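You operate a simulated robot arm through the tools that you are given. There is no shell and no other tool.

Carry out the task below with a simulated robot arm. There is one attempt and no reset: what you move stays moved.

## Task
Prove the fresh cartridge in the upright drier down to -40 C dew.
Fine: lid shut and clamped before RUN; run till the dew shows that or lower, RUN off, then vent to 0 kPa; leave it shut.

Only the result counts: the job must be done as asked and must still hold three seconds after the hand-in. Knocking over, shifting, dropping, spilling or breaking anything else fails it. Lids that push on must go on centred and level and be pressed home; caps that screw on are set level and turned clockwise until they are tight.

## Robot
A 6-joint arm with a two-finger parallel gripper, fixed in place. Base frame: the origin is on the floor under the middle of its stand, x ahead of it, y to its left, z up; the work surface is at about z = 800. Units: mm, degrees, N and s.
With the tool pointing down near the work surface it reaches from about 240 to 640 mm from the base axis. Its first joint turns from -66.0 to 66.0 degrees. Payload 2.7 kg.
The TCP is the grasp point between the finger pads, 23 mm short of the fingertips. In the tool frame z runs along the fingers and y along their closing line. The gripper opens to 94 mm. The fingers are 38 mm wide and 10 mm thick; the gripper's body (54 by 96 mm) begins 39 mm behind the TCP.
Orientation is that of the tool frame in the base frame, as a unit quaternion [w, x, y, z]. With the fingers straight down and closing along the base's y, the tool's x points along the base's -x, its y along +y and its z along -z.

## Interface
- The arm moves only by the tool apply_moves. Its argument "series" is a list of rows, each an object of numbers (a shift or turn left out is 0, a gripper value left out holds the last): "fingers": the finger opening in mm, from 0 to 94; "tx", "ty", "tz": the shift along the tool's x, y, z in mm; "wx", "wy", "wz": the turn, a rotation vector about the tool's x, y, z in degrees. In form: [{"fingers": .., "tx": .., "ty": .., "tz": .., "wx": .., "wy": .., "wz": ..}, ...]. A call has 1 to 20 rows; each row is the pose to reach, as a shift and turn from the pose commanded when the call began, along the tool's axes at that moment. Each row takes 0.2 s and may step no farther than 50 mm and 8.6 degrees from the row before; otherwise, or with a gripper value out of range, the whole call is refused. A pose out of reach is approached as far as the arm can. The call stops where the force on the tool passes 60 N (or 10 N more than at its start, if that is more) or the arm is blocked; 0.2 s more then pass. The fingers move at their own pace (about 45 mm/s each) and stop on an object; they squeeze with about 30 N. The grip force told is the motor's: it shows also when the fingers shut on nothing. Time passes only in rows, and 0.2 s behind the last, so rows that repeat a pose let the fingers close. It gives the time, the measured TCP pose, the force on the tool (base axes), the opening and the grip force at its end, in the units of the frame above (readings bear some noise), with the torque about the TCP (base axes, N m) and any sound that the robot's microphone picked up.
- Cameras (640 x 400 px; columns grow to the right, rows downward): "scene" is fixed at [58.9, -416.3, 1422]; the picture's right is [0.91, -0.42, 0.00], its down [-0.17, -0.37, -0.91] and it looks along [0.38, 0.83, -0.41] (base axes); focal length 308 px, centre (320, 200). "wrist" rides on the gripper at [86, 16, -74] in the tool frame; the picture's right is [-0.18, 0.98, 0.00], its down [-0.58, -0.11, -0.81] and it looks along [-0.79, -0.15, 0.59] (tool axes); focal length 243 px, centre (320, 200). There is no depth. A picture from a camera that has moved, and an enlarged one, comes with that camera's place and axes in the base frame and with its lens.
- snapshot(camera): a new picture of that camera. No time passes.
- inspect(camera, box): a new picture of the part [left, top, right, bottom] of that camera's present view, enlarged. No time passes.
- finish_job(): hands the job in; it is judged then, once.

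Places have to be worked out from the pictures, the camera data and where the tool is seen. Open the gripper and draw the arm clear of the work before you hand the job in, unless the task says otherwise.

The tools are called as name(argument=value, ...) on one line, values as JSON. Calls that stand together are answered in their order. apply_moves: Moves the arm, as the interface text tells. Its arguments: {"type":"object","properties":{"series":{"type":"array","items":{"type":"object","properties":{"fingers":{"type":"number"},"tx":{"type":"number"},"ty":{"type":"number"},"tz":{"type":"number"},"wx":{"type":"number"},"wy":{"type":"number"},"wz":{"type":"number"}}}}},"required":["series"]} The other tools are called the same way: snapshot (camera) takes a picture; inspect (camera, box) takes an enlarged picture of a part of a camera's view; finish_job () hands the job in.

At the start:

```text
time: 0.0
tool_pos: [355.9, 41.1, 1220.6]
tcp_rot: [-0.001, 0.0, 1.0, 0.0]
contact_force: [-0.7, -1.3, 0.5]
wrist_torque: [-0.01, -0.02, 0.0]
opening: 94.3
grip_force: 0.1
```

scene: 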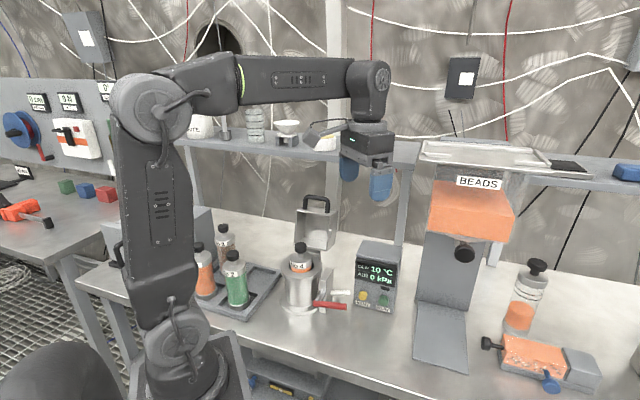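
wrist: 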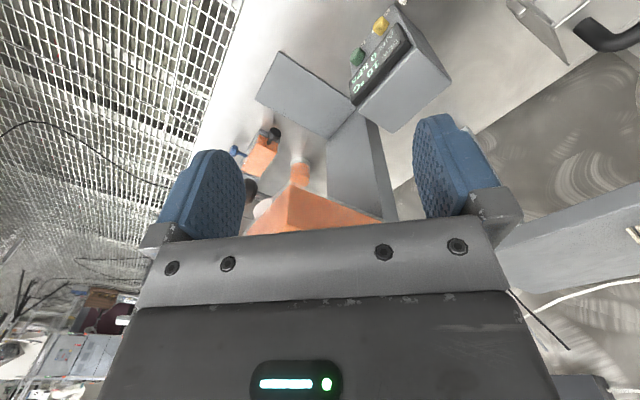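

I start by looking closely at the scene: an open-lidded vessel with a cartridge in it, a panel with display, a red handle. I enlarge the parts.

inspect(camera="scene", box=[180, 180, 420, 330])

inspect(camera="scene", box=[270, 180, 360, 330])

inspect(camera="scene", box=[340, 230, 420, 320])

inspect(camera="scene", box=[400, 130, 640, 400])

```text
2.67 times, centred on (300, 255) of scene
camera zoom: at [58.9, -416.3, 1422.0], right [0.91, -0.42, 0.0], down [-0.17, -0.37, -0.91], along [0.38, 0.83, -0.41], focal length 823 px, centre (373, 53)
```

zoom: 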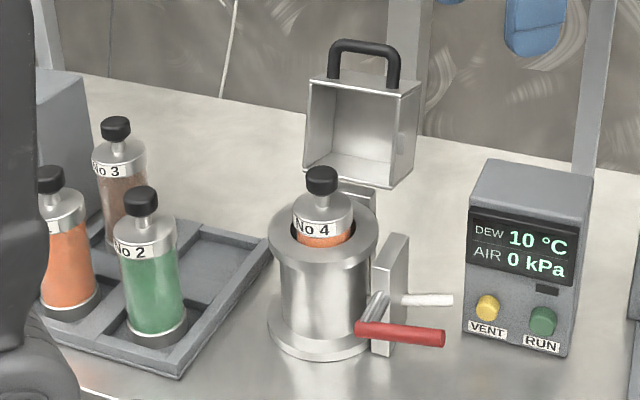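

```text
2.67 times, centred on (315, 255) of scene
camera zoom: at [58.9, -416.3, 1422.0], right [0.91, -0.42, 0.0], down [-0.17, -0.37, -0.91], along [0.38, 0.83, -0.41], focal length 823 px, centre (333, 53)
```

zoom: 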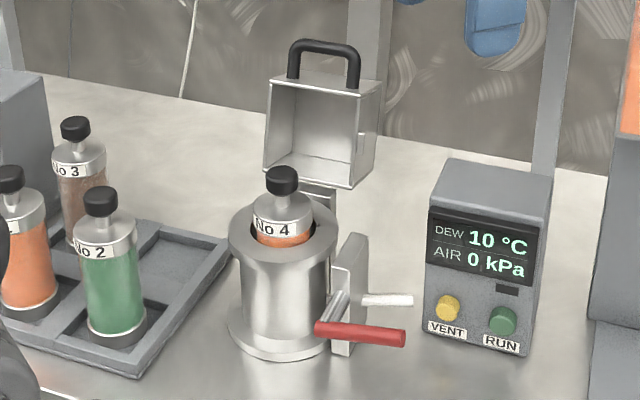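

```text
4.44 times, centred on (380, 275) of scene
camera zoom: at [58.9, -416.3, 1422.0], right [0.91, -0.42, 0.0], down [-0.17, -0.37, -0.91], along [0.38, 0.83, -0.41], focal length 1371 px, centre (53, -133)
```

zoom: 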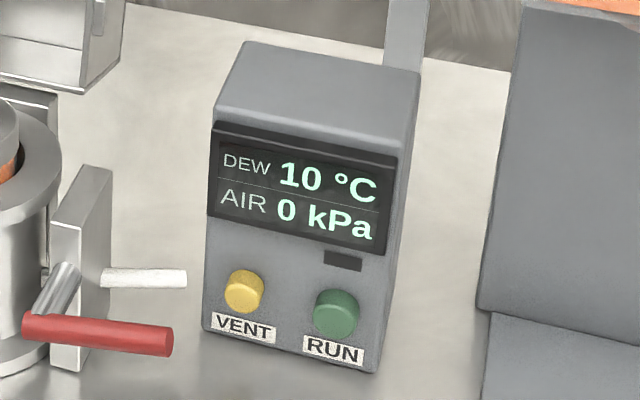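

```text
1.48 times, centred on (520, 265) of scene
camera zoom: at [58.9, -416.3, 1422.0], right [0.91, -0.42, 0.0], down [-0.17, -0.37, -0.91], along [0.38, 0.83, -0.41], focal length 457 px, centre (24, 104)
```

zoom: 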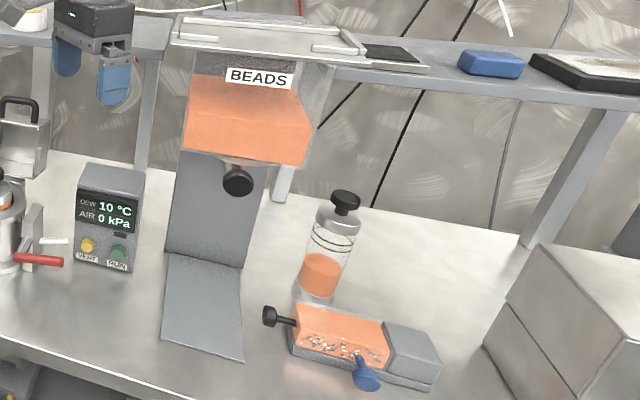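

The upright drier (vessel with cartridge No 4) stands near (290, 215), its lid open behind it; the panel with VENT/RUN is near (463, 115) facing diagonally towards the arm. I turn the wrist to look at the vessel from the front, staying well above everything.

apply_moves(series=[{"tx": 6, "ty": -2, "tz": 6, "wz": -8.2}, {"tx": 12, "ty": -4, "tz": 12, "wz": -16.4}, {"tx": 18, "ty": -6, "tz": 18, "wz": -24.6}, {"tx": 24, "ty": -8, "tz": 24, "wz": -32.8}, {"tx": 30, "ty": -10, "tz": 30, "wz": -41}, {"tx": 36, "ty": -12, "tz": 36, "wz": -49.2}, {"tx": 42, "ty": -14, "tz": 42, "wz": -57.4}, {"tx": 48, "ty": -16, "tz": 50, "wz": -65.6}, {"tx": 54, "ty": -18, "tz": 58, "wz": -73.8}, {"tx": 60, "ty": -20, "tz": 65, "wz": -82}, {"tx": 66, "ty": -21, "tz": 70, "wz": -90}])

snapshot(camera="wrist")

snapshot(camera="scene")

```text
time: 2.4
tool_pos: [291.5, 18.7, 1149.4]
tcp_rot: [0.0, 0.708, -0.706, 0.0]
contact_force: [-0.6, 0.8, 0.4]
wrist_torque: [0.01, 0.01, 0.0]
opening: 93.8
grip_force: 0.0
```

```text
taken
camera wrist: at [273.4, -67.3, 1224.0], right [-0.98, 0.18, 0.0], down [0.11, 0.58, 0.81], along [0.15, 0.79, -0.59], focal length 243 px, centre (320, 200)
```

wrist: 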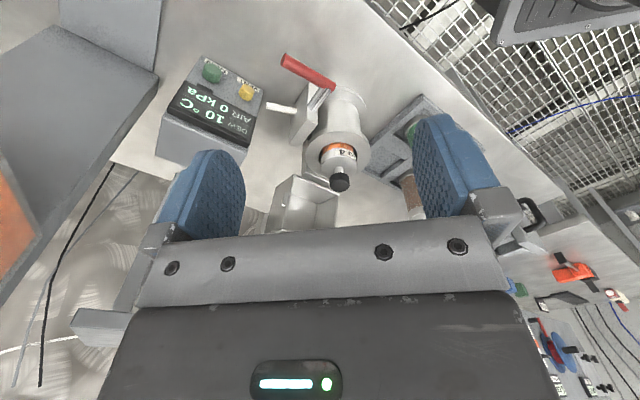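

```text
taken
```

scene: 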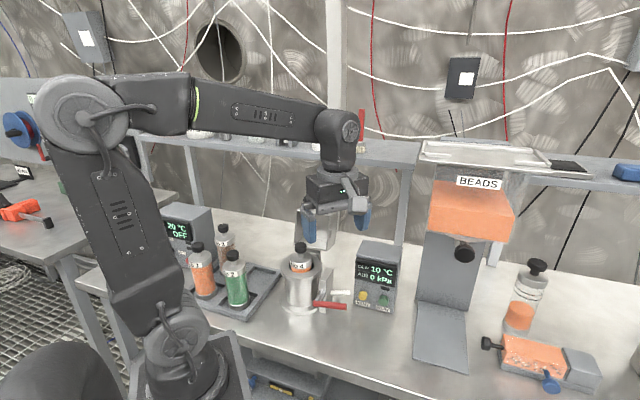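

The view works. I enlarge the vessel and clamp area in the wrist view.

inspect(camera="wrist", box=[250, 40, 410, 240])

inspect(camera="wrist", box=[150, 40, 310, 140])

inspect(camera="scene", box=[150, 190, 290, 330])

```text
2.00 times, centred on (330, 140) of wrist
camera zoom: at [273.4, -67.3, 1224.0], right [-0.98, 0.18, 0.0], down [0.11, 0.58, 0.81], along [0.15, 0.79, -0.59], focal length 485 px, centre (300, 320)
```

zoom: 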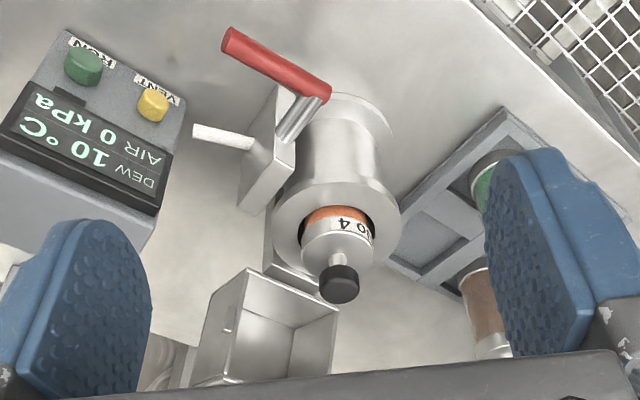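

```text
4.00 times, centred on (230, 90) of wrist
camera zoom: at [273.4, -67.3, 1224.0], right [-0.98, 0.18, 0.0], down [0.11, 0.58, 0.81], along [0.15, 0.79, -0.59], focal length 970 px, centre (680, 640)
```

zoom: 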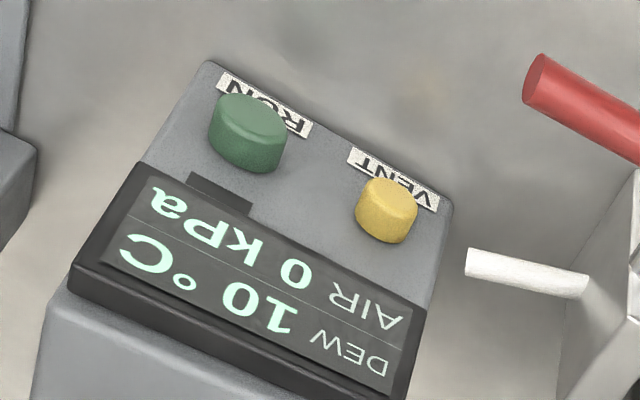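

```text
2.86 times, centred on (220, 260) of scene
camera zoom: at [58.9, -416.3, 1422.0], right [0.91, -0.42, 0.0], down [-0.17, -0.37, -0.91], along [0.38, 0.83, -0.41], focal length 881 px, centre (606, 29)
```

zoom: 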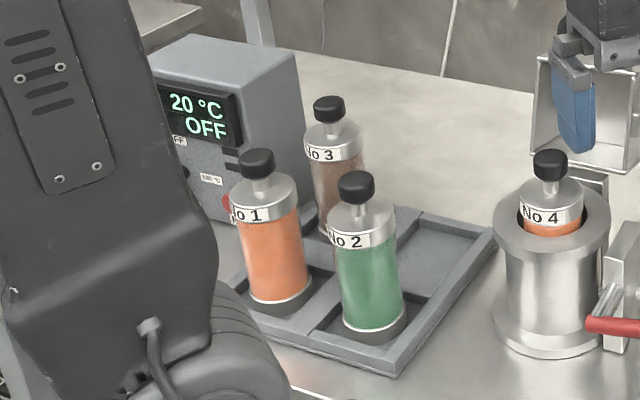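

The bench and drier are turned about 45° to the base frame. I move lower and turn the wrist back by 45° so the camera looks straight at the front of the drier and clamp.

apply_moves(series=[{"tx": -3, "ty": 7, "tz": 22, "wz": 7.5}, {"tx": -6, "ty": 14, "tz": 44, "wz": 15}, {"tx": -8, "ty": 21, "tz": 66, "wz": 22.5}, {"tx": -11, "ty": 28, "tz": 88, "wz": 30}, {"tx": -13, "ty": 35, "tz": 110, "wz": 37.5}, {"tx": -16, "ty": 42, "tz": 130, "wz": 45}])

snapshot(camera="wrist")

```text
time: 3.8
tool_pos: [247.7, 34.4, 1020.5]
tcp_rot: [0.0, -0.382, 0.924, 0.0]
contact_force: [-1.1, 0.6, -0.4]
wrist_torque: [0.01, 0.02, 0.01]
opening: 94.1
grip_force: 0.0
```

```text
taken
camera wrist: at [175.2, -14.8, 1094.4], right [-0.56, 0.83, 0.0], down [0.49, 0.33, 0.81], along [0.67, 0.45, -0.59], focal length 243 px, centre (320, 200)
```

wrist: 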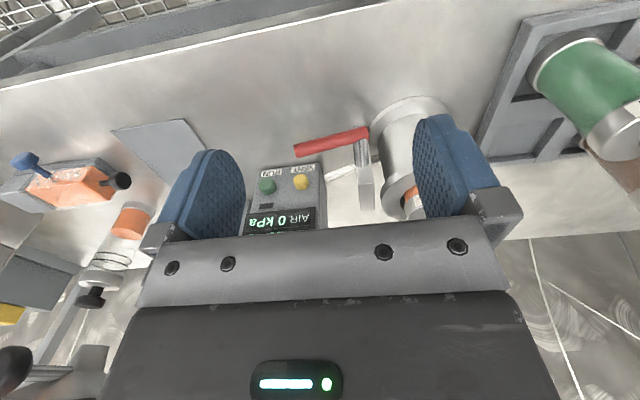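

Reach is fine here. Enlarging the clamp area to understand it.

inspect(camera="wrist", box=[240, 70, 460, 240])

inspect(camera="wrist", box=[0, 110, 240, 320])

```text
2.35 times, centred on (350, 155) of wrist
camera zoom: at [175.2, -14.8, 1094.4], right [-0.56, 0.83, 0.0], down [0.49, 0.33, 0.81], along [0.67, 0.45, -0.59], focal length 571 px, centre (249, 306)
```

zoom: 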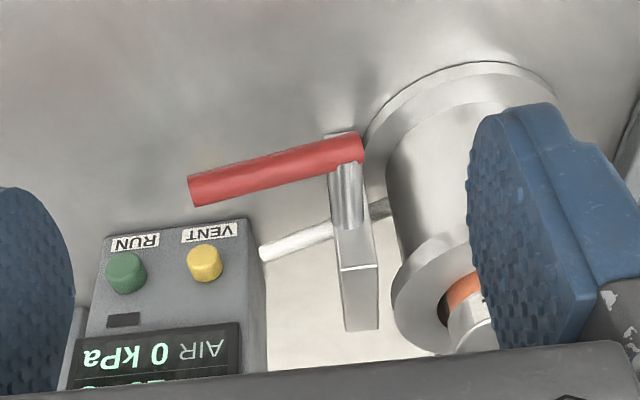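

```text
1.90 times, centred on (120, 215) of wrist
camera zoom: at [175.2, -14.8, 1094.4], right [-0.56, 0.83, 0.0], down [0.49, 0.33, 0.81], along [0.67, 0.45, -0.59], focal length 462 px, centre (701, 171)
```

zoom: 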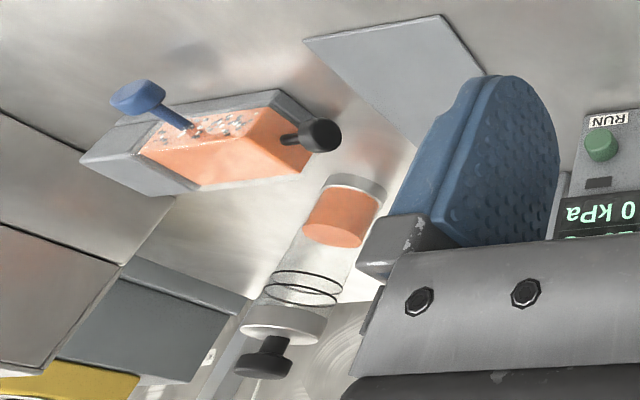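

The lever sits on a shaft pointing to the front of a post next to the vessel, with the white outlet pipe behind it. Now I raise the arm and turn a little to look at the open lid from the front and above.

apply_moves(series=[{"tx": -4, "ty": 10, "tz": -42, "wz": -3.2}, {"tx": -8, "ty": 20, "tz": -84, "wz": -6.4}, {"tx": -12, "ty": 30, "tz": -126, "wz": -9.6}, {"tx": -16, "ty": 40, "tz": -168, "wz": -12.8}, {"tx": -20, "ty": 51, "tz": -210, "wz": -16}])

snapshot(camera="wrist")

inspect(camera="wrist", box=[240, 60, 420, 240])

```text
time: 5.0
tool_pos: [226.6, 84.7, 1230.6]
tcp_rot: [-0.001, -0.509, 0.861, -0.001]
contact_force: [0.3, 0.9, -0.2]
wrist_torque: [0.0, 0.02, -0.03]
opening: 93.8
grip_force: 0.0
```

```text
taken
camera wrist: at [169.6, 17.0, 1305.0], right [-0.77, 0.64, 0.0], down [0.38, 0.46, 0.81], along [0.51, 0.62, -0.59], focal length 243 px, centre (320, 200)
```

wrist: 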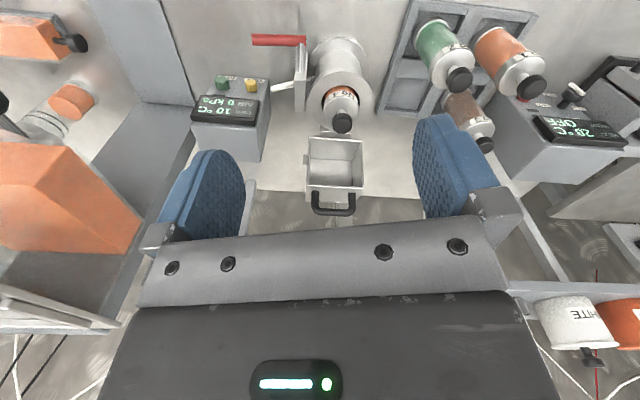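

```text
2.22 times, centred on (330, 150) of wrist
camera zoom: at [169.6, 17.0, 1305.0], right [-0.77, 0.64, 0.0], down [0.38, 0.46, 0.81], along [0.51, 0.62, -0.59], focal length 539 px, centre (298, 311)
```

zoom: 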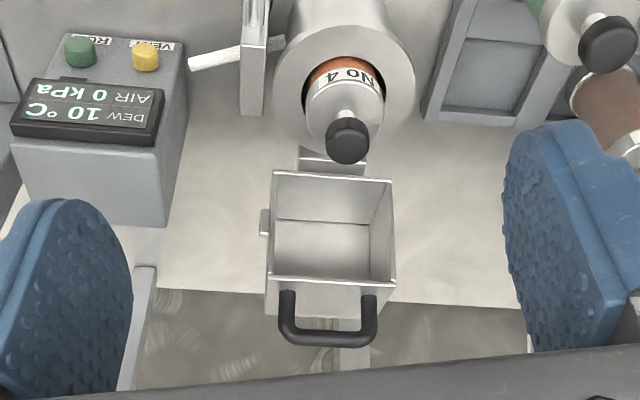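

This gives a clear view of the lid: a square box with a lug on its clamp side, and a handle on its front wall. I take enlarged scene pictures of the lid to triangulate it better.

inspect(camera="scene", box=[280, 185, 350, 265])

inspect(camera="wrist", box=[280, 110, 380, 220])

snapshot(camera="scene")

```text
5.00 times, centred on (315, 225) of scene
camera zoom: at [58.9, -416.3, 1422.0], right [0.91, -0.42, 0.0], down [-0.17, -0.37, -0.91], along [0.38, 0.83, -0.41], focal length 1542 px, centre (345, 75)
```

zoom: 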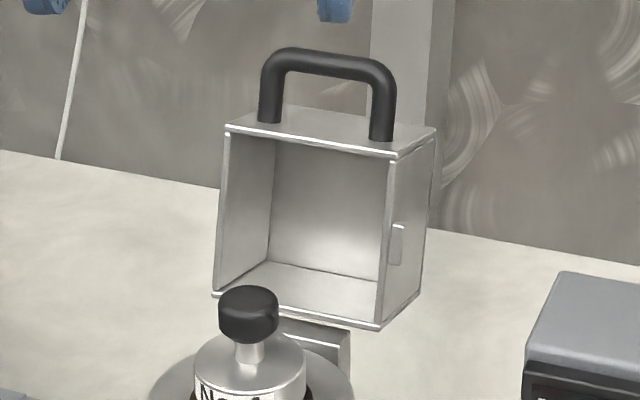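

```text
3.64 times, centred on (330, 165) of wrist
camera zoom: at [169.6, 17.0, 1305.0], right [-0.77, 0.64, 0.0], down [0.38, 0.46, 0.81], along [0.51, 0.62, -0.59], focal length 882 px, centre (284, 327)
```

zoom: 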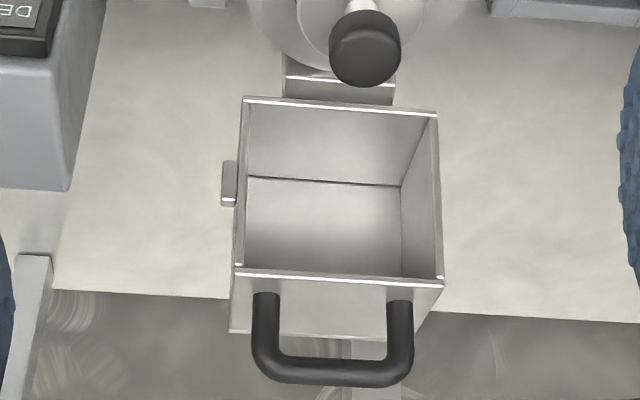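

```text
taken
```

scene: 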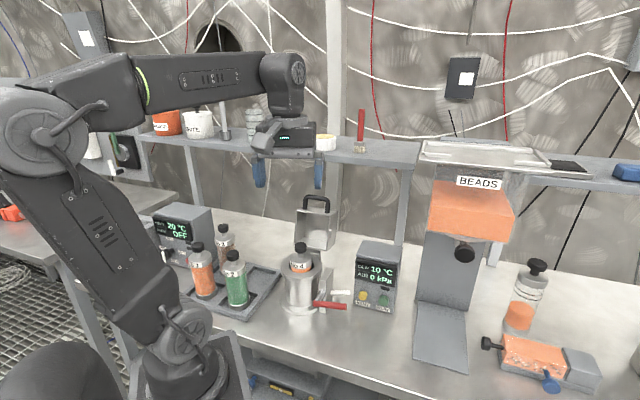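

Triangulating: along the bench's depth axis u=(x+y)/√2, sideways v=(x−y)/√2, the lid hinge lies near u≈420, z≈930, lid leaning back ~14° and its handle bar near u≈473, v≈52, z≈1079. I move above the handle with fingers closing along u (yaw −45°), to check it with the wrist camera before caging the bar.

apply_moves(series=[{"tx": -20, "ty": -2, "tz": 2, "wz": 8.1}, {"tx": -40, "ty": -4, "tz": 4, "wz": 16.2}, {"tx": -60, "ty": -6, "tz": 6, "wz": 24.4}, {"tx": -80, "ty": -8, "tz": 8, "wz": 32.6}, {"tx": -100, "ty": -10, "tz": 10, "wz": 40.8}, {"tx": -120, "ty": -12, "tz": 12, "wz": 49}, {"tx": -140, "ty": -14, "tz": 15, "wz": 57.2}, {"tx": -160, "ty": -16, "tz": 18, "wz": 65.4}, {"tx": -180, "ty": -18, "tz": 21, "wz": 73.6}, {"tx": -200, "ty": -20, "tz": 24, "wz": 81.8}, {"tx": -220, "ty": -21, "tz": 27, "wz": 90}, {"tx": -240, "ty": -22, "tz": 29, "wz": 98.2}, {"tx": -256, "ty": -24, "tz": 30, "wz": 106.2}])

snapshot(camera="wrist")

snapshot(camera="scene")

```text
time: 7.8
tool_pos: [371.7, 296.5, 1200.4]
tcp_rot: [0.0, 0.385, 0.923, 0.0]
contact_force: [-0.4, 0.0, -0.4]
wrist_torque: [0.01, 0.02, 0.01]
opening: 94.1
grip_force: 0.2
```

```text
taken
camera wrist: at [321.7, 370.7, 1274.3], right [0.83, 0.56, 0.0], down [0.33, -0.49, 0.81], along [0.45, -0.67, -0.59], focal length 243 px, centre (320, 200)
```

wrist: 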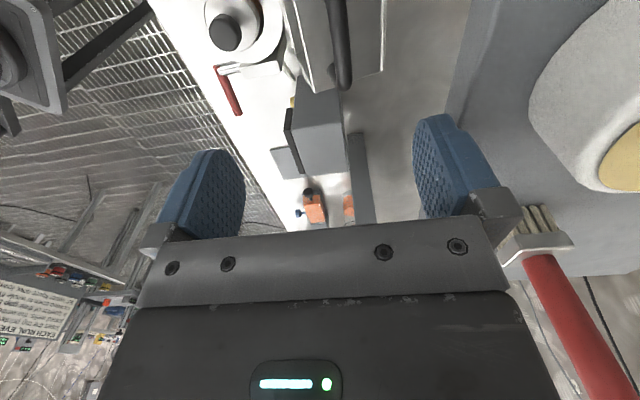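

```text
taken
```

scene: 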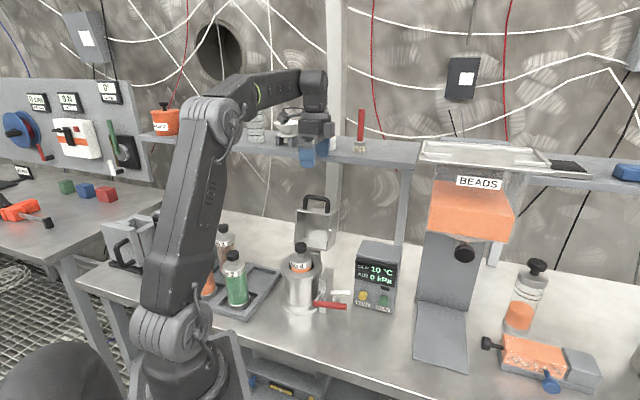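

The shelf's front edge is close behind (about u≈540, z≈1170), so I must keep the gripper away from it. I enlarge the view of the handle below.

inspect(camera="wrist", box=[260, 0, 420, 110])

inspect(camera="wrist", box=[400, 0, 640, 260])

inspect(camera="scene", box=[250, 90, 420, 230])

```text
3.64 times, centred on (340, 55) of wrist
camera zoom: at [321.7, 370.7, 1274.3], right [0.83, 0.56, 0.0], down [0.33, -0.49, 0.81], along [0.45, -0.67, -0.59], focal length 882 px, centre (247, 727)
```

zoom: 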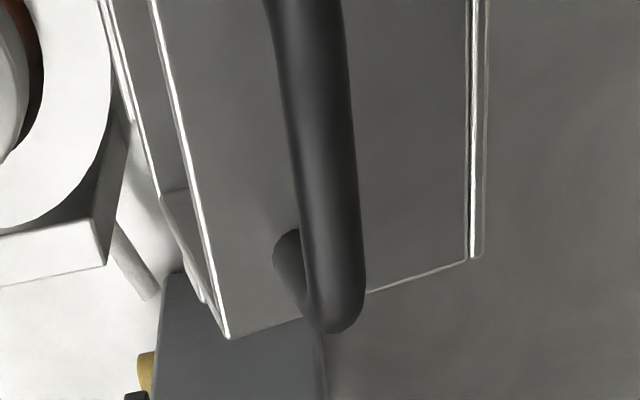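

```text
1.54 times, centred on (520, 130) of wrist
camera zoom: at [321.7, 370.7, 1274.3], right [0.83, 0.56, 0.0], down [0.33, -0.49, 0.81], along [0.45, -0.67, -0.59], focal length 373 px, centre (12, 308)
```

zoom: 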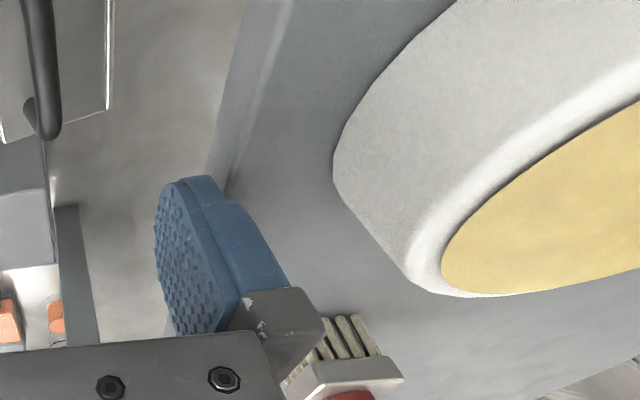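

```text
2.86 times, centred on (335, 160) of scene
camera zoom: at [58.9, -416.3, 1422.0], right [0.91, -0.42, 0.0], down [-0.17, -0.37, -0.91], along [0.38, 0.83, -0.41], focal length 881 px, centre (277, 314)
```

zoom: 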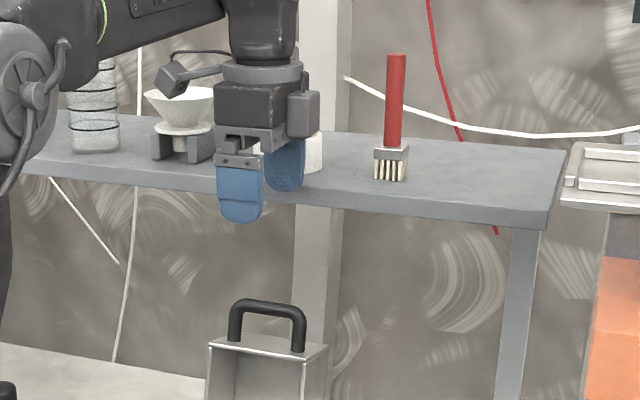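

The handle bar is really at about u≈490, v≈48, z≈1068 (hinge axis ≈ u 424, z 931). The shelf edge is near u≈538, so I back away, narrow the fingers to 40 mm and tilt the tool 18° so the gripper body leans away from the shelf.

apply_moves(series=[{"ty": -15, "tz": -20, "fingers": 40}, {"ty": -30, "tz": -30}, {"ty": -40, "tz": -30, "wx": -6}, {"ty": -40, "tz": -30, "wx": -12}, {"ty": -40, "tz": -30, "wx": -18}, {"ty": -40, "tz": -30, "wx": -18}])

snapshot(camera="wrist")

```text
time: 9.2
tool_pos: [343.1, 269.2, 1230.4]
tcp_rot: [0.06, 0.379, 0.912, 0.145]
contact_force: [0.3, 0.4, 0.1]
wrist_torque: [0.02, -0.01, 0.02]
opening: 39.9
grip_force: 0.0
```

```text
taken
camera wrist: at [275.9, 325.4, 1305.5], right [0.79, 0.53, 0.31], down [0.16, -0.66, 0.73], along [0.59, -0.53, -0.61], focal length 243 px, centre (320, 200)
```

wrist: 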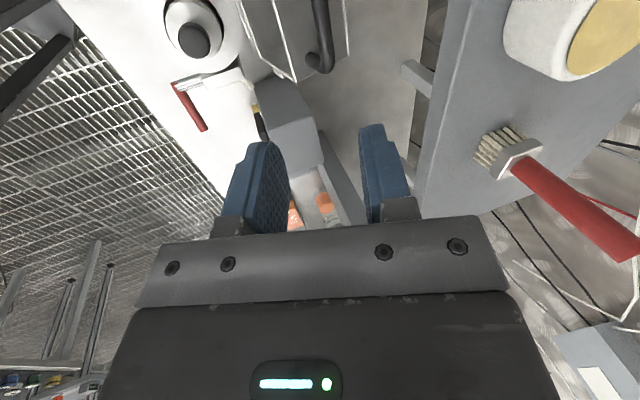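

Clear of the shelf now. I move to about 70 mm short of the bar along the tilted tool axis and check again.

apply_moves(series=[{"tx": 1, "ty": 1, "tz": 24}, {"tx": 2, "ty": 2, "tz": 48}, {"tx": 3, "ty": 3, "tz": 72}, {"tx": 4.3, "ty": 4.5, "tz": 96}])

snapshot(camera="wrist")

inspect(camera="scene", box=[260, 100, 380, 270])

```text
time: 10.2
tool_pos: [365.4, 296.9, 1140.9]
tcp_rot: [0.06, 0.381, 0.912, 0.144]
contact_force: [0.3, -0.4, 0.4]
wrist_torque: [0.02, -0.01, 0.0]
opening: 39.8
grip_force: 0.0
```

```text
taken
camera wrist: at [297.4, 353.0, 1214.8], right [0.79, 0.53, 0.3], down [0.16, -0.66, 0.73], along [0.59, -0.53, -0.61], focal length 243 px, centre (320, 200)
```

wrist: 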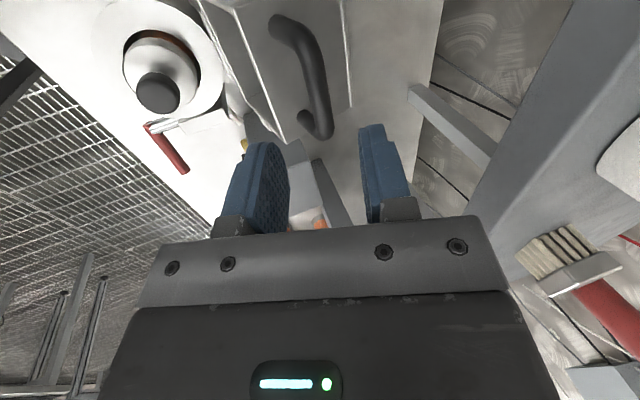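

```text
2.35 times, centred on (320, 185) of scene
camera zoom: at [58.9, -416.3, 1422.0], right [0.91, -0.42, 0.0], down [-0.17, -0.37, -0.91], along [0.38, 0.83, -0.41], focal length 726 px, centre (320, 235)
```

zoom: 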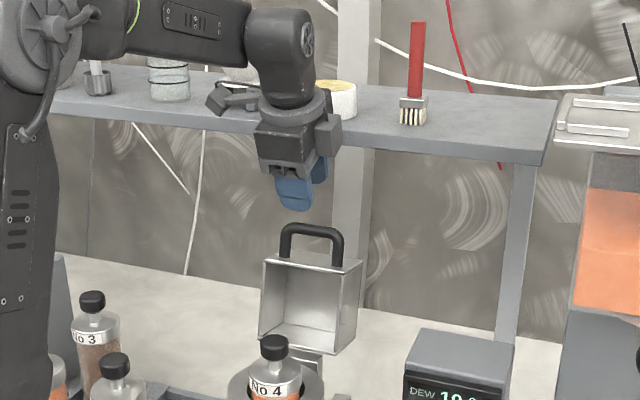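

inspect(camera="wrist", box=[200, 0, 420, 180])

```text
2.22 times, centred on (310, 90) of wrist
camera zoom: at [297.4, 353.0, 1214.8], right [0.79, 0.53, 0.3], down [0.16, -0.66, 0.73], along [0.59, -0.53, -0.61], focal length 539 px, centre (342, 444)
```

zoom: 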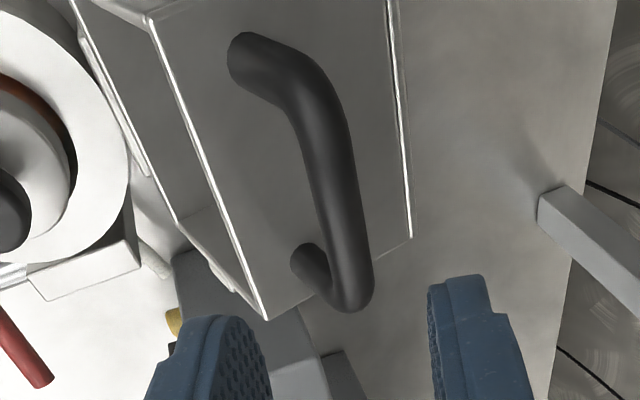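

The bar is seen clearly: centre about u≈489.5, v≈48, z≈1066, i.e. ~78 mm ahead along the tool axis. I narrow to 30 mm and go straight down over it.

apply_moves(series=[{"ty": -2.5, "tz": 0, "fingers": 30}, {"ty": -2.5, "tz": 20}, {"ty": -2.5, "tz": 40}, {"ty": -2.5, "tz": 55}])

snapshot(camera="wrist")

inspect(camera="scene", box=[260, 130, 380, 270])

```text
time: 11.2
tool_pos: [374.9, 307.2, 1087.4]
tcp_rot: [0.061, 0.38, 0.912, 0.145]
contact_force: [0.7, -0.1, -0.6]
wrist_torque: [0.0, 0.03, 0.01]
opening: 30.0
grip_force: 0.1
```

```text
taken
camera wrist: at [307.7, 363.1, 1162.5], right [0.79, 0.53, 0.3], down [0.16, -0.66, 0.73], along [0.59, -0.53, -0.61], focal length 243 px, centre (320, 200)
```

wrist: 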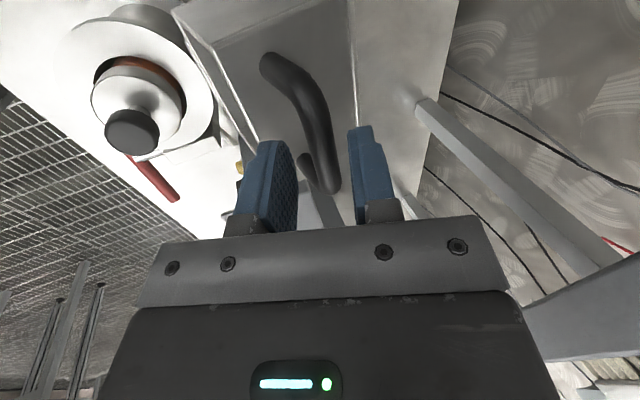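

```text
2.86 times, centred on (320, 200) of scene
camera zoom: at [58.9, -416.3, 1422.0], right [0.91, -0.42, 0.0], down [-0.17, -0.37, -0.91], along [0.38, 0.83, -0.41], focal length 881 px, centre (320, 200)
```

zoom: 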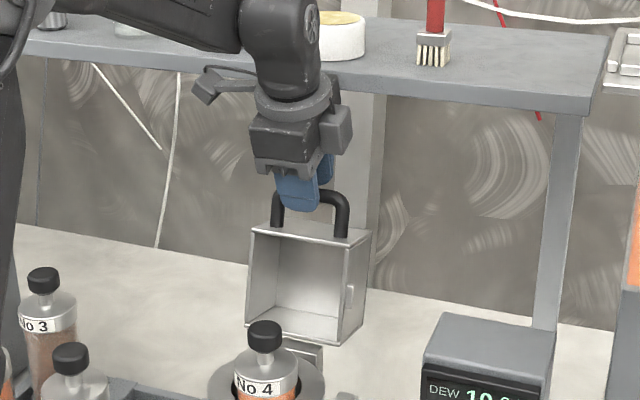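

The bar now lies between the fingers. I go the last ~17 mm and close gently on it.

apply_moves(series=[{"tz": 9}, {"tz": 17}, {"tz": 17, "fingers": 20}, {"tz": 17}])

snapshot(camera="wrist")

inspect(camera="scene", box=[280, 150, 350, 250])

```text
time: 12.2
tool_pos: [379.4, 310.0, 1071.1]
tcp_rot: [0.06, 0.379, 0.912, 0.144]
contact_force: [1.1, 0.0, 0.2]
wrist_torque: [0.03, -0.01, 0.0]
opening: 20.0
grip_force: 0.2
```

```text
taken
camera wrist: at [311.2, 366.7, 1146.6], right [0.79, 0.53, 0.3], down [0.16, -0.66, 0.73], along [0.59, -0.53, -0.61], focal length 243 px, centre (320, 200)
```

wrist: 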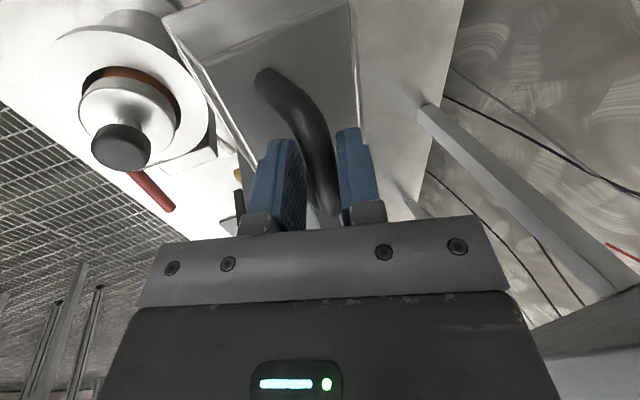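

```text
4.00 times, centred on (315, 200) of scene
camera zoom: at [58.9, -416.3, 1422.0], right [0.91, -0.42, 0.0], down [-0.17, -0.37, -0.91], along [0.38, 0.83, -0.41], focal length 1234 px, centre (340, 200)
```

zoom: 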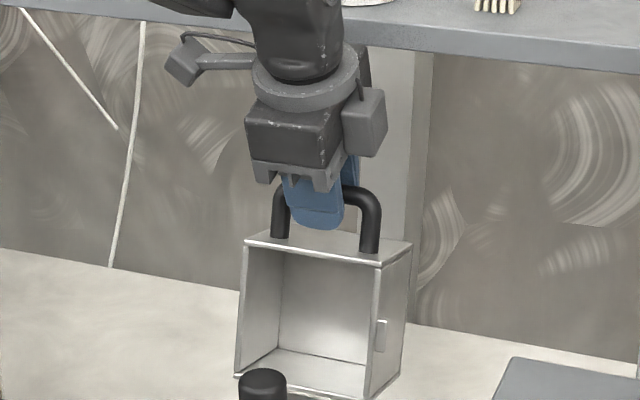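

Bar is caged. I close briefly to feel its diameter and exact position.

apply_moves(series=[{"fingers": 0}, {"fingers": 0}, {"fingers": 0}])

```text
time: 13.0
tool_pos: [378.6, 311.7, 1072.3]
tcp_rot: [0.062, 0.378, 0.912, 0.145]
contact_force: [2.0, 3.1, 5.7]
wrist_torque: [-0.04, -0.18, 0.49]
opening: 13.6
grip_force: 45.0
```

The bar is ~13.6 mm thick and gripped at u≈489, z≈1067. I open to 18 mm so it's just caged, and swing the first 20° of the closing arc about the hinge (u 424, z 931), watching the force.

apply_moves(series=[{"fingers": 18}, {"ty": -7.9, "tz": -8}, {"ty": -16.2, "tz": -15}, {"ty": -25, "tz": -22}, {"ty": -34.3, "tz": -27.6}, {"ty": -43.7, "tz": -32.2}])

snapshot(camera="wrist")

inspect(camera="scene", box=[260, 150, 380, 310])

```text
time: 14.4
tool_pos: [341.8, 273.9, 1087.9]
tcp_rot: [0.061, 0.379, 0.912, 0.145]
contact_force: [1.0, -0.9, 0.1]
wrist_torque: [0.02, -0.04, 0.02]
opening: 18.2
grip_force: 0.1
```

```text
taken
camera wrist: at [274.5, 330.3, 1163.8], right [0.79, 0.53, 0.3], down [0.16, -0.66, 0.73], along [0.59, -0.53, -0.61], focal length 243 px, centre (320, 200)
```

wrist: 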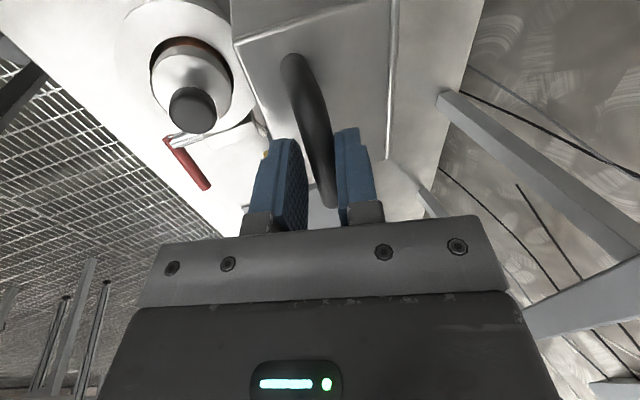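

```text
2.50 times, centred on (320, 230) of scene
camera zoom: at [58.9, -416.3, 1422.0], right [0.91, -0.42, 0.0], down [-0.17, -0.37, -0.91], along [0.38, 0.83, -0.41], focal length 771 px, centre (320, 125)
```

zoom: 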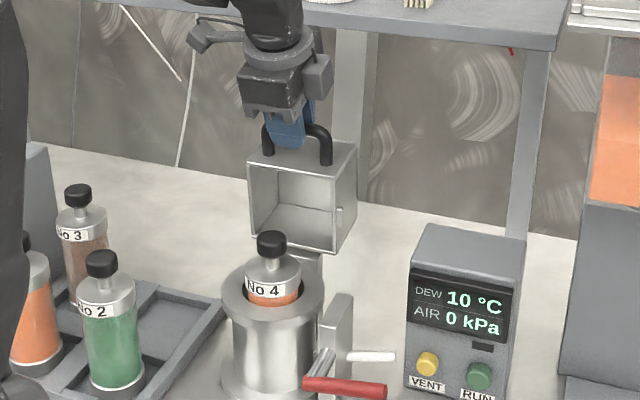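

The lid follows well with almost no force. I continue the arc by another 32° (toward where it tips over), tilting the tool a little further.

apply_moves(series=[{"ty": -9.8, "tz": -3.8, "wx": -1}, {"ty": -19.9, "tz": -7.1, "wx": -2}, {"ty": -30.1, "tz": -9.6, "wx": -3}, {"ty": -40.6, "tz": -11.4, "wx": -4}, {"ty": -51.1, "tz": -12.4, "wx": -5}, {"ty": -61.6, "tz": -12.7, "wx": -6}, {"ty": -72.2, "tz": -12.3, "wx": -7}, {"ty": -82.7, "tz": -11.1, "wx": -8}])

snapshot(camera="wrist")

inspect(camera="scene", box=[240, 150, 380, 320])

```text
time: 16.2
tool_pos: [283.6, 216.6, 1072.6]
tcp_rot: [0.087, 0.376, 0.899, 0.208]
contact_force: [0.5, -0.2, -0.1]
wrist_torque: [0.03, 0.02, 0.0]
opening: 18.0
grip_force: 0.1
```

```text
taken
camera wrist: at [208.8, 264.7, 1146.6], right [0.76, 0.49, 0.43], down [0.09, -0.73, 0.68], along [0.65, -0.47, -0.6], focal length 243 px, centre (320, 200)
```

wrist: 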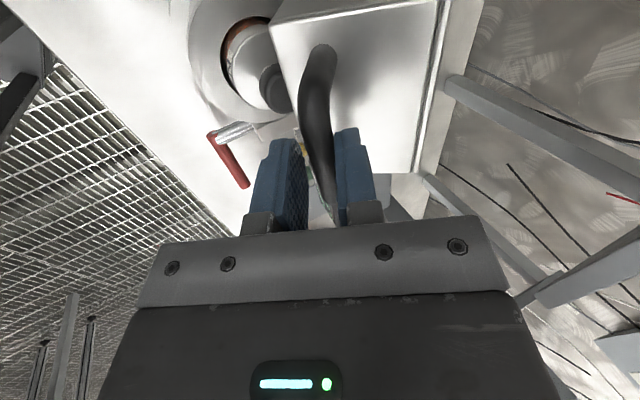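

```text
2.35 times, centred on (310, 235) of scene
camera zoom: at [58.9, -416.3, 1422.0], right [0.91, -0.42, 0.0], down [-0.17, -0.37, -0.91], along [0.38, 0.83, -0.41], focal length 726 px, centre (344, 118)
```

zoom: 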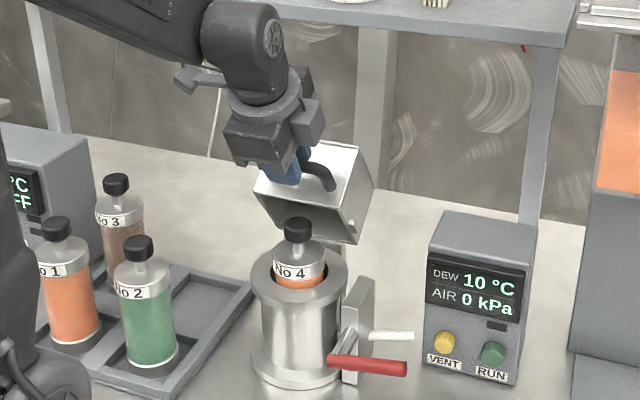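

The lid is near its balance point, still touching the rear finger, with no strain. I continue lowering it along the arc to about 28° from shut.

apply_moves(series=[{"ty": -10.6, "tz": 0.4}, {"ty": -21, "tz": 1.6}, {"ty": -31.4, "tz": 3.5}, {"ty": -41.7, "tz": 6.1}, {"ty": -51.7, "tz": 9.4}, {"ty": -61.5, "tz": 13.4}, {"ty": -71, "tz": 18.1}, {"ty": -80, "tz": 23.4}])

snapshot(camera="wrist")

inspect(camera="scene", box=[230, 170, 370, 320])

```text
time: 18.0
tool_pos: [240.7, 172.2, 1017.5]
tcp_rot: [0.087, 0.375, 0.899, 0.208]
contact_force: [0.2, 0.0, -0.3]
wrist_torque: [0.0, 0.0, 0.0]
opening: 18.4
grip_force: 0.1
```

```text
taken
camera wrist: at [165.2, 221.0, 1090.6], right [0.76, 0.49, 0.43], down [0.09, -0.73, 0.68], along [0.65, -0.47, -0.6], focal length 243 px, centre (320, 200)
```

wrist: 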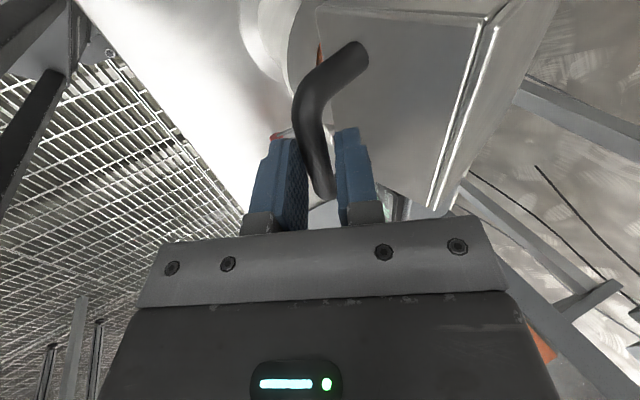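

```text
2.67 times, centred on (300, 245) of scene
camera zoom: at [58.9, -416.3, 1422.0], right [0.91, -0.42, 0.0], down [-0.17, -0.37, -0.91], along [0.38, 0.83, -0.41], focal length 823 px, centre (373, 80)
```

zoom: 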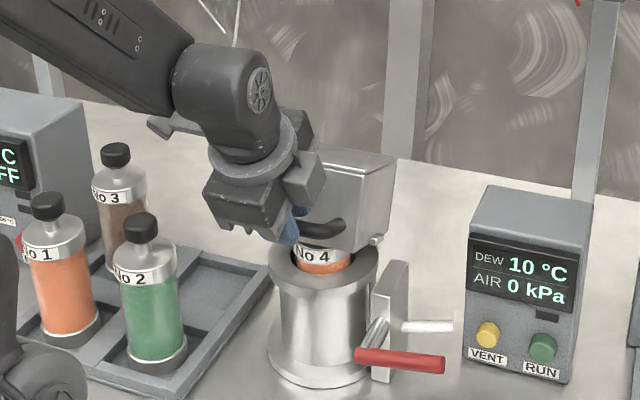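

Still no strain. I lower the lid further to nearly shut.

apply_moves(series=[{"ty": -8.8, "tz": 5.9}, {"ty": -17, "tz": 12.5}, {"ty": -24.8, "tz": 19.7}, {"ty": -32.2, "tz": 27.3}, {"ty": -38.9, "tz": 35.4}, {"ty": -42, "tz": 39.7}, {"ty": -45, "tz": 44}])

snapshot(camera="wrist")

inspect(camera="scene", box=[230, 170, 370, 320])

```text
time: 19.3
tool_pos: [243.8, 160.1, 965.9]
tcp_rot: [0.08, 0.371, 0.903, 0.203]
contact_force: [-13.5, 9.3, -0.8]
wrist_torque: [0.03, 0.14, 0.22]
opening: 20.9
grip_force: 3.4
out of reach, approached as far as the arm can: row 2, 3, 4, 5, 6
stopped in row 6: the force on the tool passed its limit at 66 N (the readings are from after the stop); the commanded pose is now the measured one
```

```text
taken
camera wrist: at [169.3, 209.3, 1039.4], right [0.76, 0.5, 0.42], down [0.11, -0.73, 0.68], along [0.64, -0.47, -0.6], focal length 243 px, centre (320, 200)
```

wrist: 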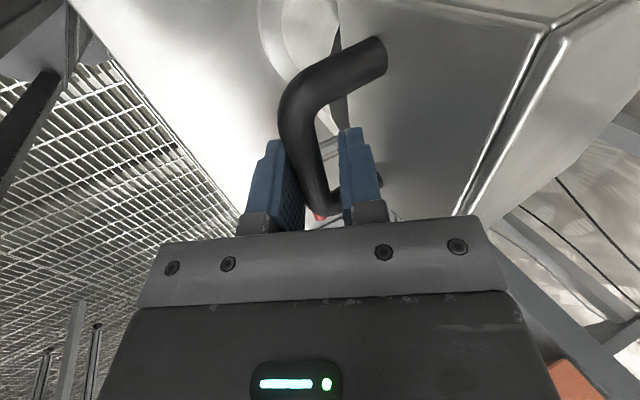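

```text
2.67 times, centred on (300, 245) of scene
camera zoom: at [58.6, -416.0, 1422.1], right [0.91, -0.42, 0.0], down [-0.17, -0.38, -0.91], along [0.38, 0.83, -0.41], focal length 823 px, centre (373, 80)
```

zoom: 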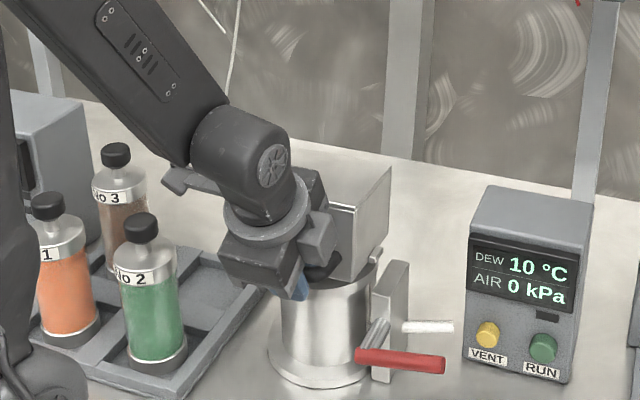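

The extra tilt ran out of reach and the tool slid ~11 mm sideways against a handle leg; the lid is now only ~12° open, bar resting on the front finger. I ease back sideways to v≈48, back out slightly and take tilt off so the pose is reachable again.

apply_moves(series=[{"tx": 4, "ty": 0.5, "tz": -6, "wx": 4, "fingers": 21}, {"tx": 8, "ty": 1, "tz": -11, "wx": 8}, {"tx": 11.2, "ty": 1.8, "tz": -16, "wx": 13}])

snapshot(camera="wrist")

snapshot(camera="scene")

```text
time: 20.1
tool_pos: [232.9, 163.1, 980.7]
tcp_rot: [0.037, 0.38, 0.919, 0.099]
contact_force: [0.4, -1.6, -1.6]
wrist_torque: [-0.04, 0.0, -0.06]
opening: 21.0
grip_force: 1.0
```

```text
taken
camera wrist: at [170.7, 225.1, 1057.3], right [0.81, 0.55, 0.21], down [0.22, -0.61, 0.76], along [0.55, -0.57, -0.61], focal length 243 px, centre (320, 200)
```

wrist: 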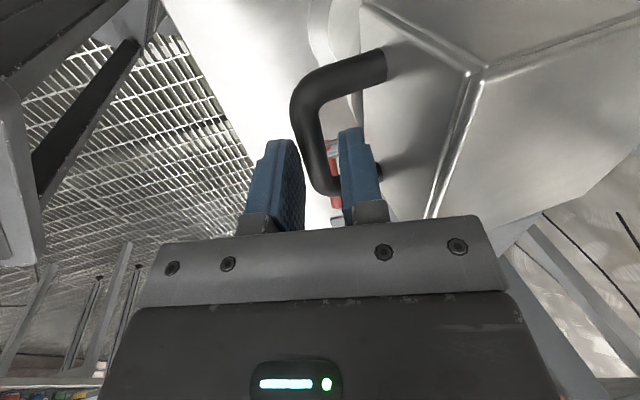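

```text
taken
```

scene: 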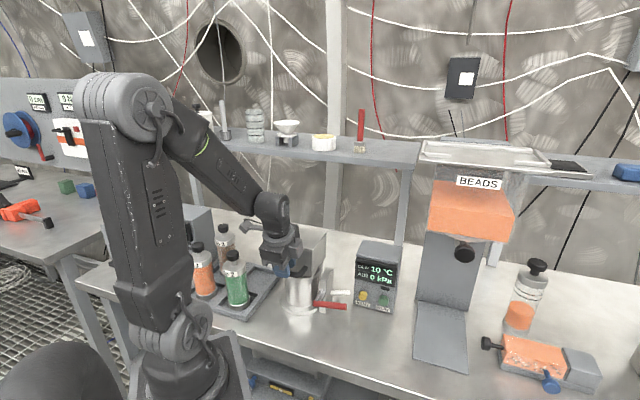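

inspect(camera="scene", box=[250, 200, 370, 330])

inspect(camera="wrist", box=[230, 0, 480, 230])

```text
3.08 times, centred on (310, 265) of scene
camera zoom: at [58.9, -416.3, 1422.0], right [0.91, -0.42, 0.0], down [-0.17, -0.37, -0.91], along [0.38, 0.83, -0.41], focal length 949 px, centre (351, 0)
```

zoom: 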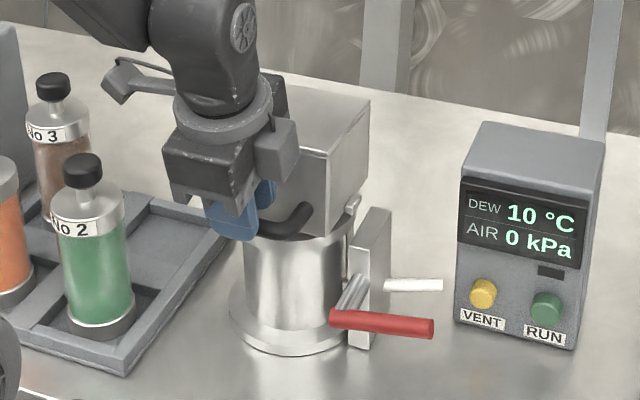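

```text
1.74 times, centred on (355, 115) of wrist
camera zoom: at [170.7, 225.1, 1057.3], right [0.81, 0.55, 0.21], down [0.22, -0.61, 0.76], along [0.55, -0.57, -0.61], focal length 422 px, centre (259, 348)
```

zoom: 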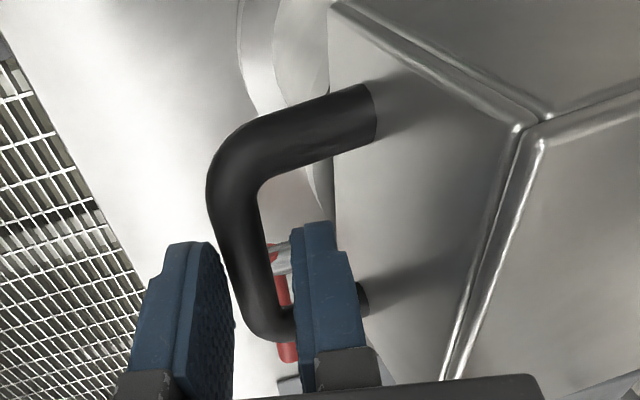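

The lid is nearly shut and rests by itself. I open a bit, back out along the tool axis and rise, then look at the lid from above.

apply_moves(series=[{"fingers": 26}, {"tz": -15}, {"tz": -40}, {"tz": -75}, {"tz": -110}])

snapshot(camera="wrist")

inspect(camera="scene", box=[250, 200, 370, 330])

```text
time: 21.3
tool_pos: [216.4, 147.6, 1087.3]
tcp_rot: [0.038, 0.378, 0.92, 0.1]
contact_force: [1.3, 0.2, -0.5]
wrist_torque: [0.0, -0.03, 0.0]
opening: 26.0
grip_force: 0.0
```

```text
taken
camera wrist: at [154.8, 208.4, 1164.2], right [0.81, 0.55, 0.21], down [0.22, -0.61, 0.76], along [0.55, -0.57, -0.61], focal length 243 px, centre (320, 200)
```

wrist: 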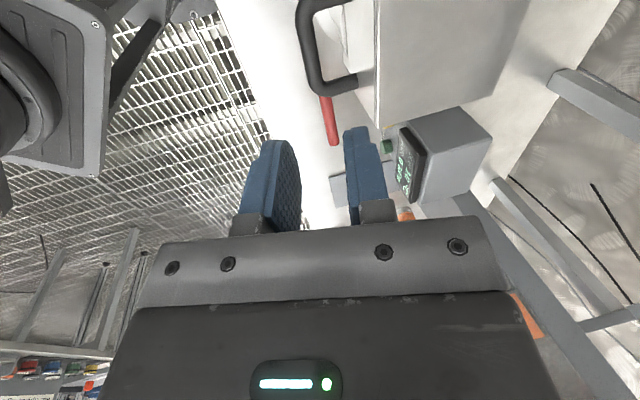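

```text
3.08 times, centred on (310, 265) of scene
camera zoom: at [58.9, -416.3, 1422.0], right [0.91, -0.42, 0.0], down [-0.17, -0.37, -0.91], along [0.38, 0.83, -0.41], focal length 949 px, centre (351, 0)
```

zoom: 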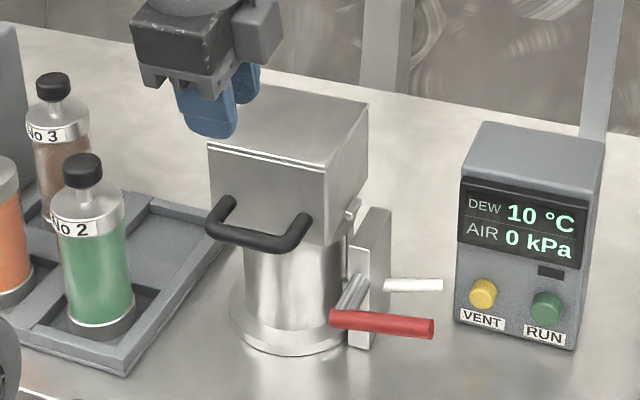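

The lid looks shut. I un-tilt, close the fingers and go above the lid's front half to press it home.

apply_moves(series=[{"ty": 20, "tz": 4, "wx": 4, "fingers": 0}, {"ty": 40, "tz": 8, "wx": 8}, {"ty": 60, "tz": 12.5, "wx": 12}, {"ty": 80, "tz": 17, "wx": 12}])

snapshot(camera="wrist")

inspect(camera="scene", box=[260, 190, 370, 320])

```text
time: 22.3
tool_pos: [276.0, 206.1, 1088.1]
tcp_rot: [-0.001, 0.38, 0.925, 0.003]
contact_force: [1.2, 0.0, 0.1]
wrist_torque: [0.03, -0.02, 0.0]
opening: 0.0
grip_force: 30.4
```

```text
taken
camera wrist: at [224.3, 278.4, 1163.7], right [0.82, 0.57, 0.0], down [0.34, -0.49, 0.8], along [0.46, -0.66, -0.6], focal length 243 px, centre (320, 200)
```

wrist: 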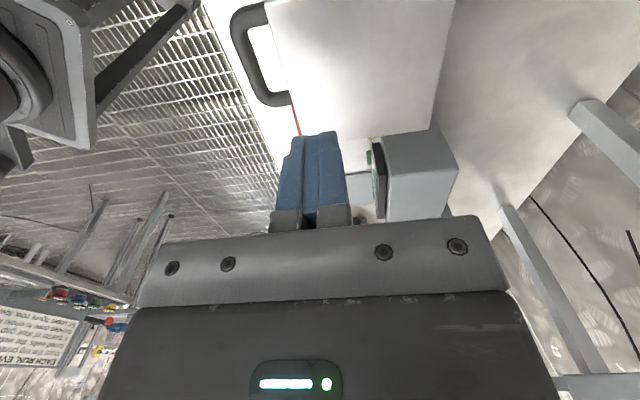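

```text
3.08 times, centred on (315, 255) of scene
camera zoom: at [58.9, -416.3, 1422.0], right [0.91, -0.42, 0.0], down [-0.17, -0.37, -0.91], along [0.38, 0.83, -0.41], focal length 949 px, centre (335, 31)
```

zoom: 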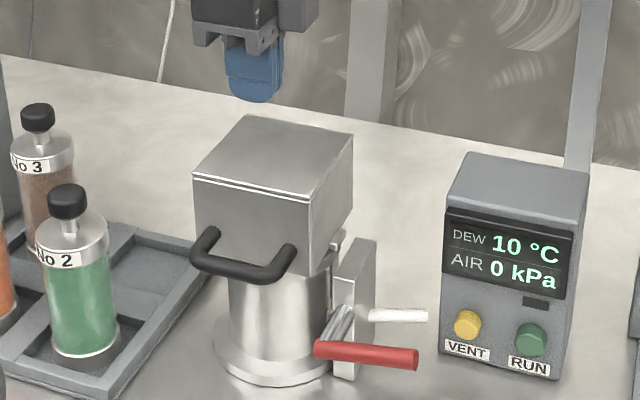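

The lid is down on the vessel. I descend towards its top and press lightly.

apply_moves(series=[{"tz": 20}, {"tz": 40}, {"tz": 50}, {"tz": 56}, {"tz": 60}, {"tz": 63}])

```text
time: 23.7
tool_pos: [273.9, 208.3, 1025.3]
tcp_rot: [-0.002, 0.38, 0.925, 0.003]
contact_force: [0.0, -0.2, 0.0]
wrist_torque: [-0.01, -0.01, 0.0]
opening: 0.0
grip_force: 29.9
```

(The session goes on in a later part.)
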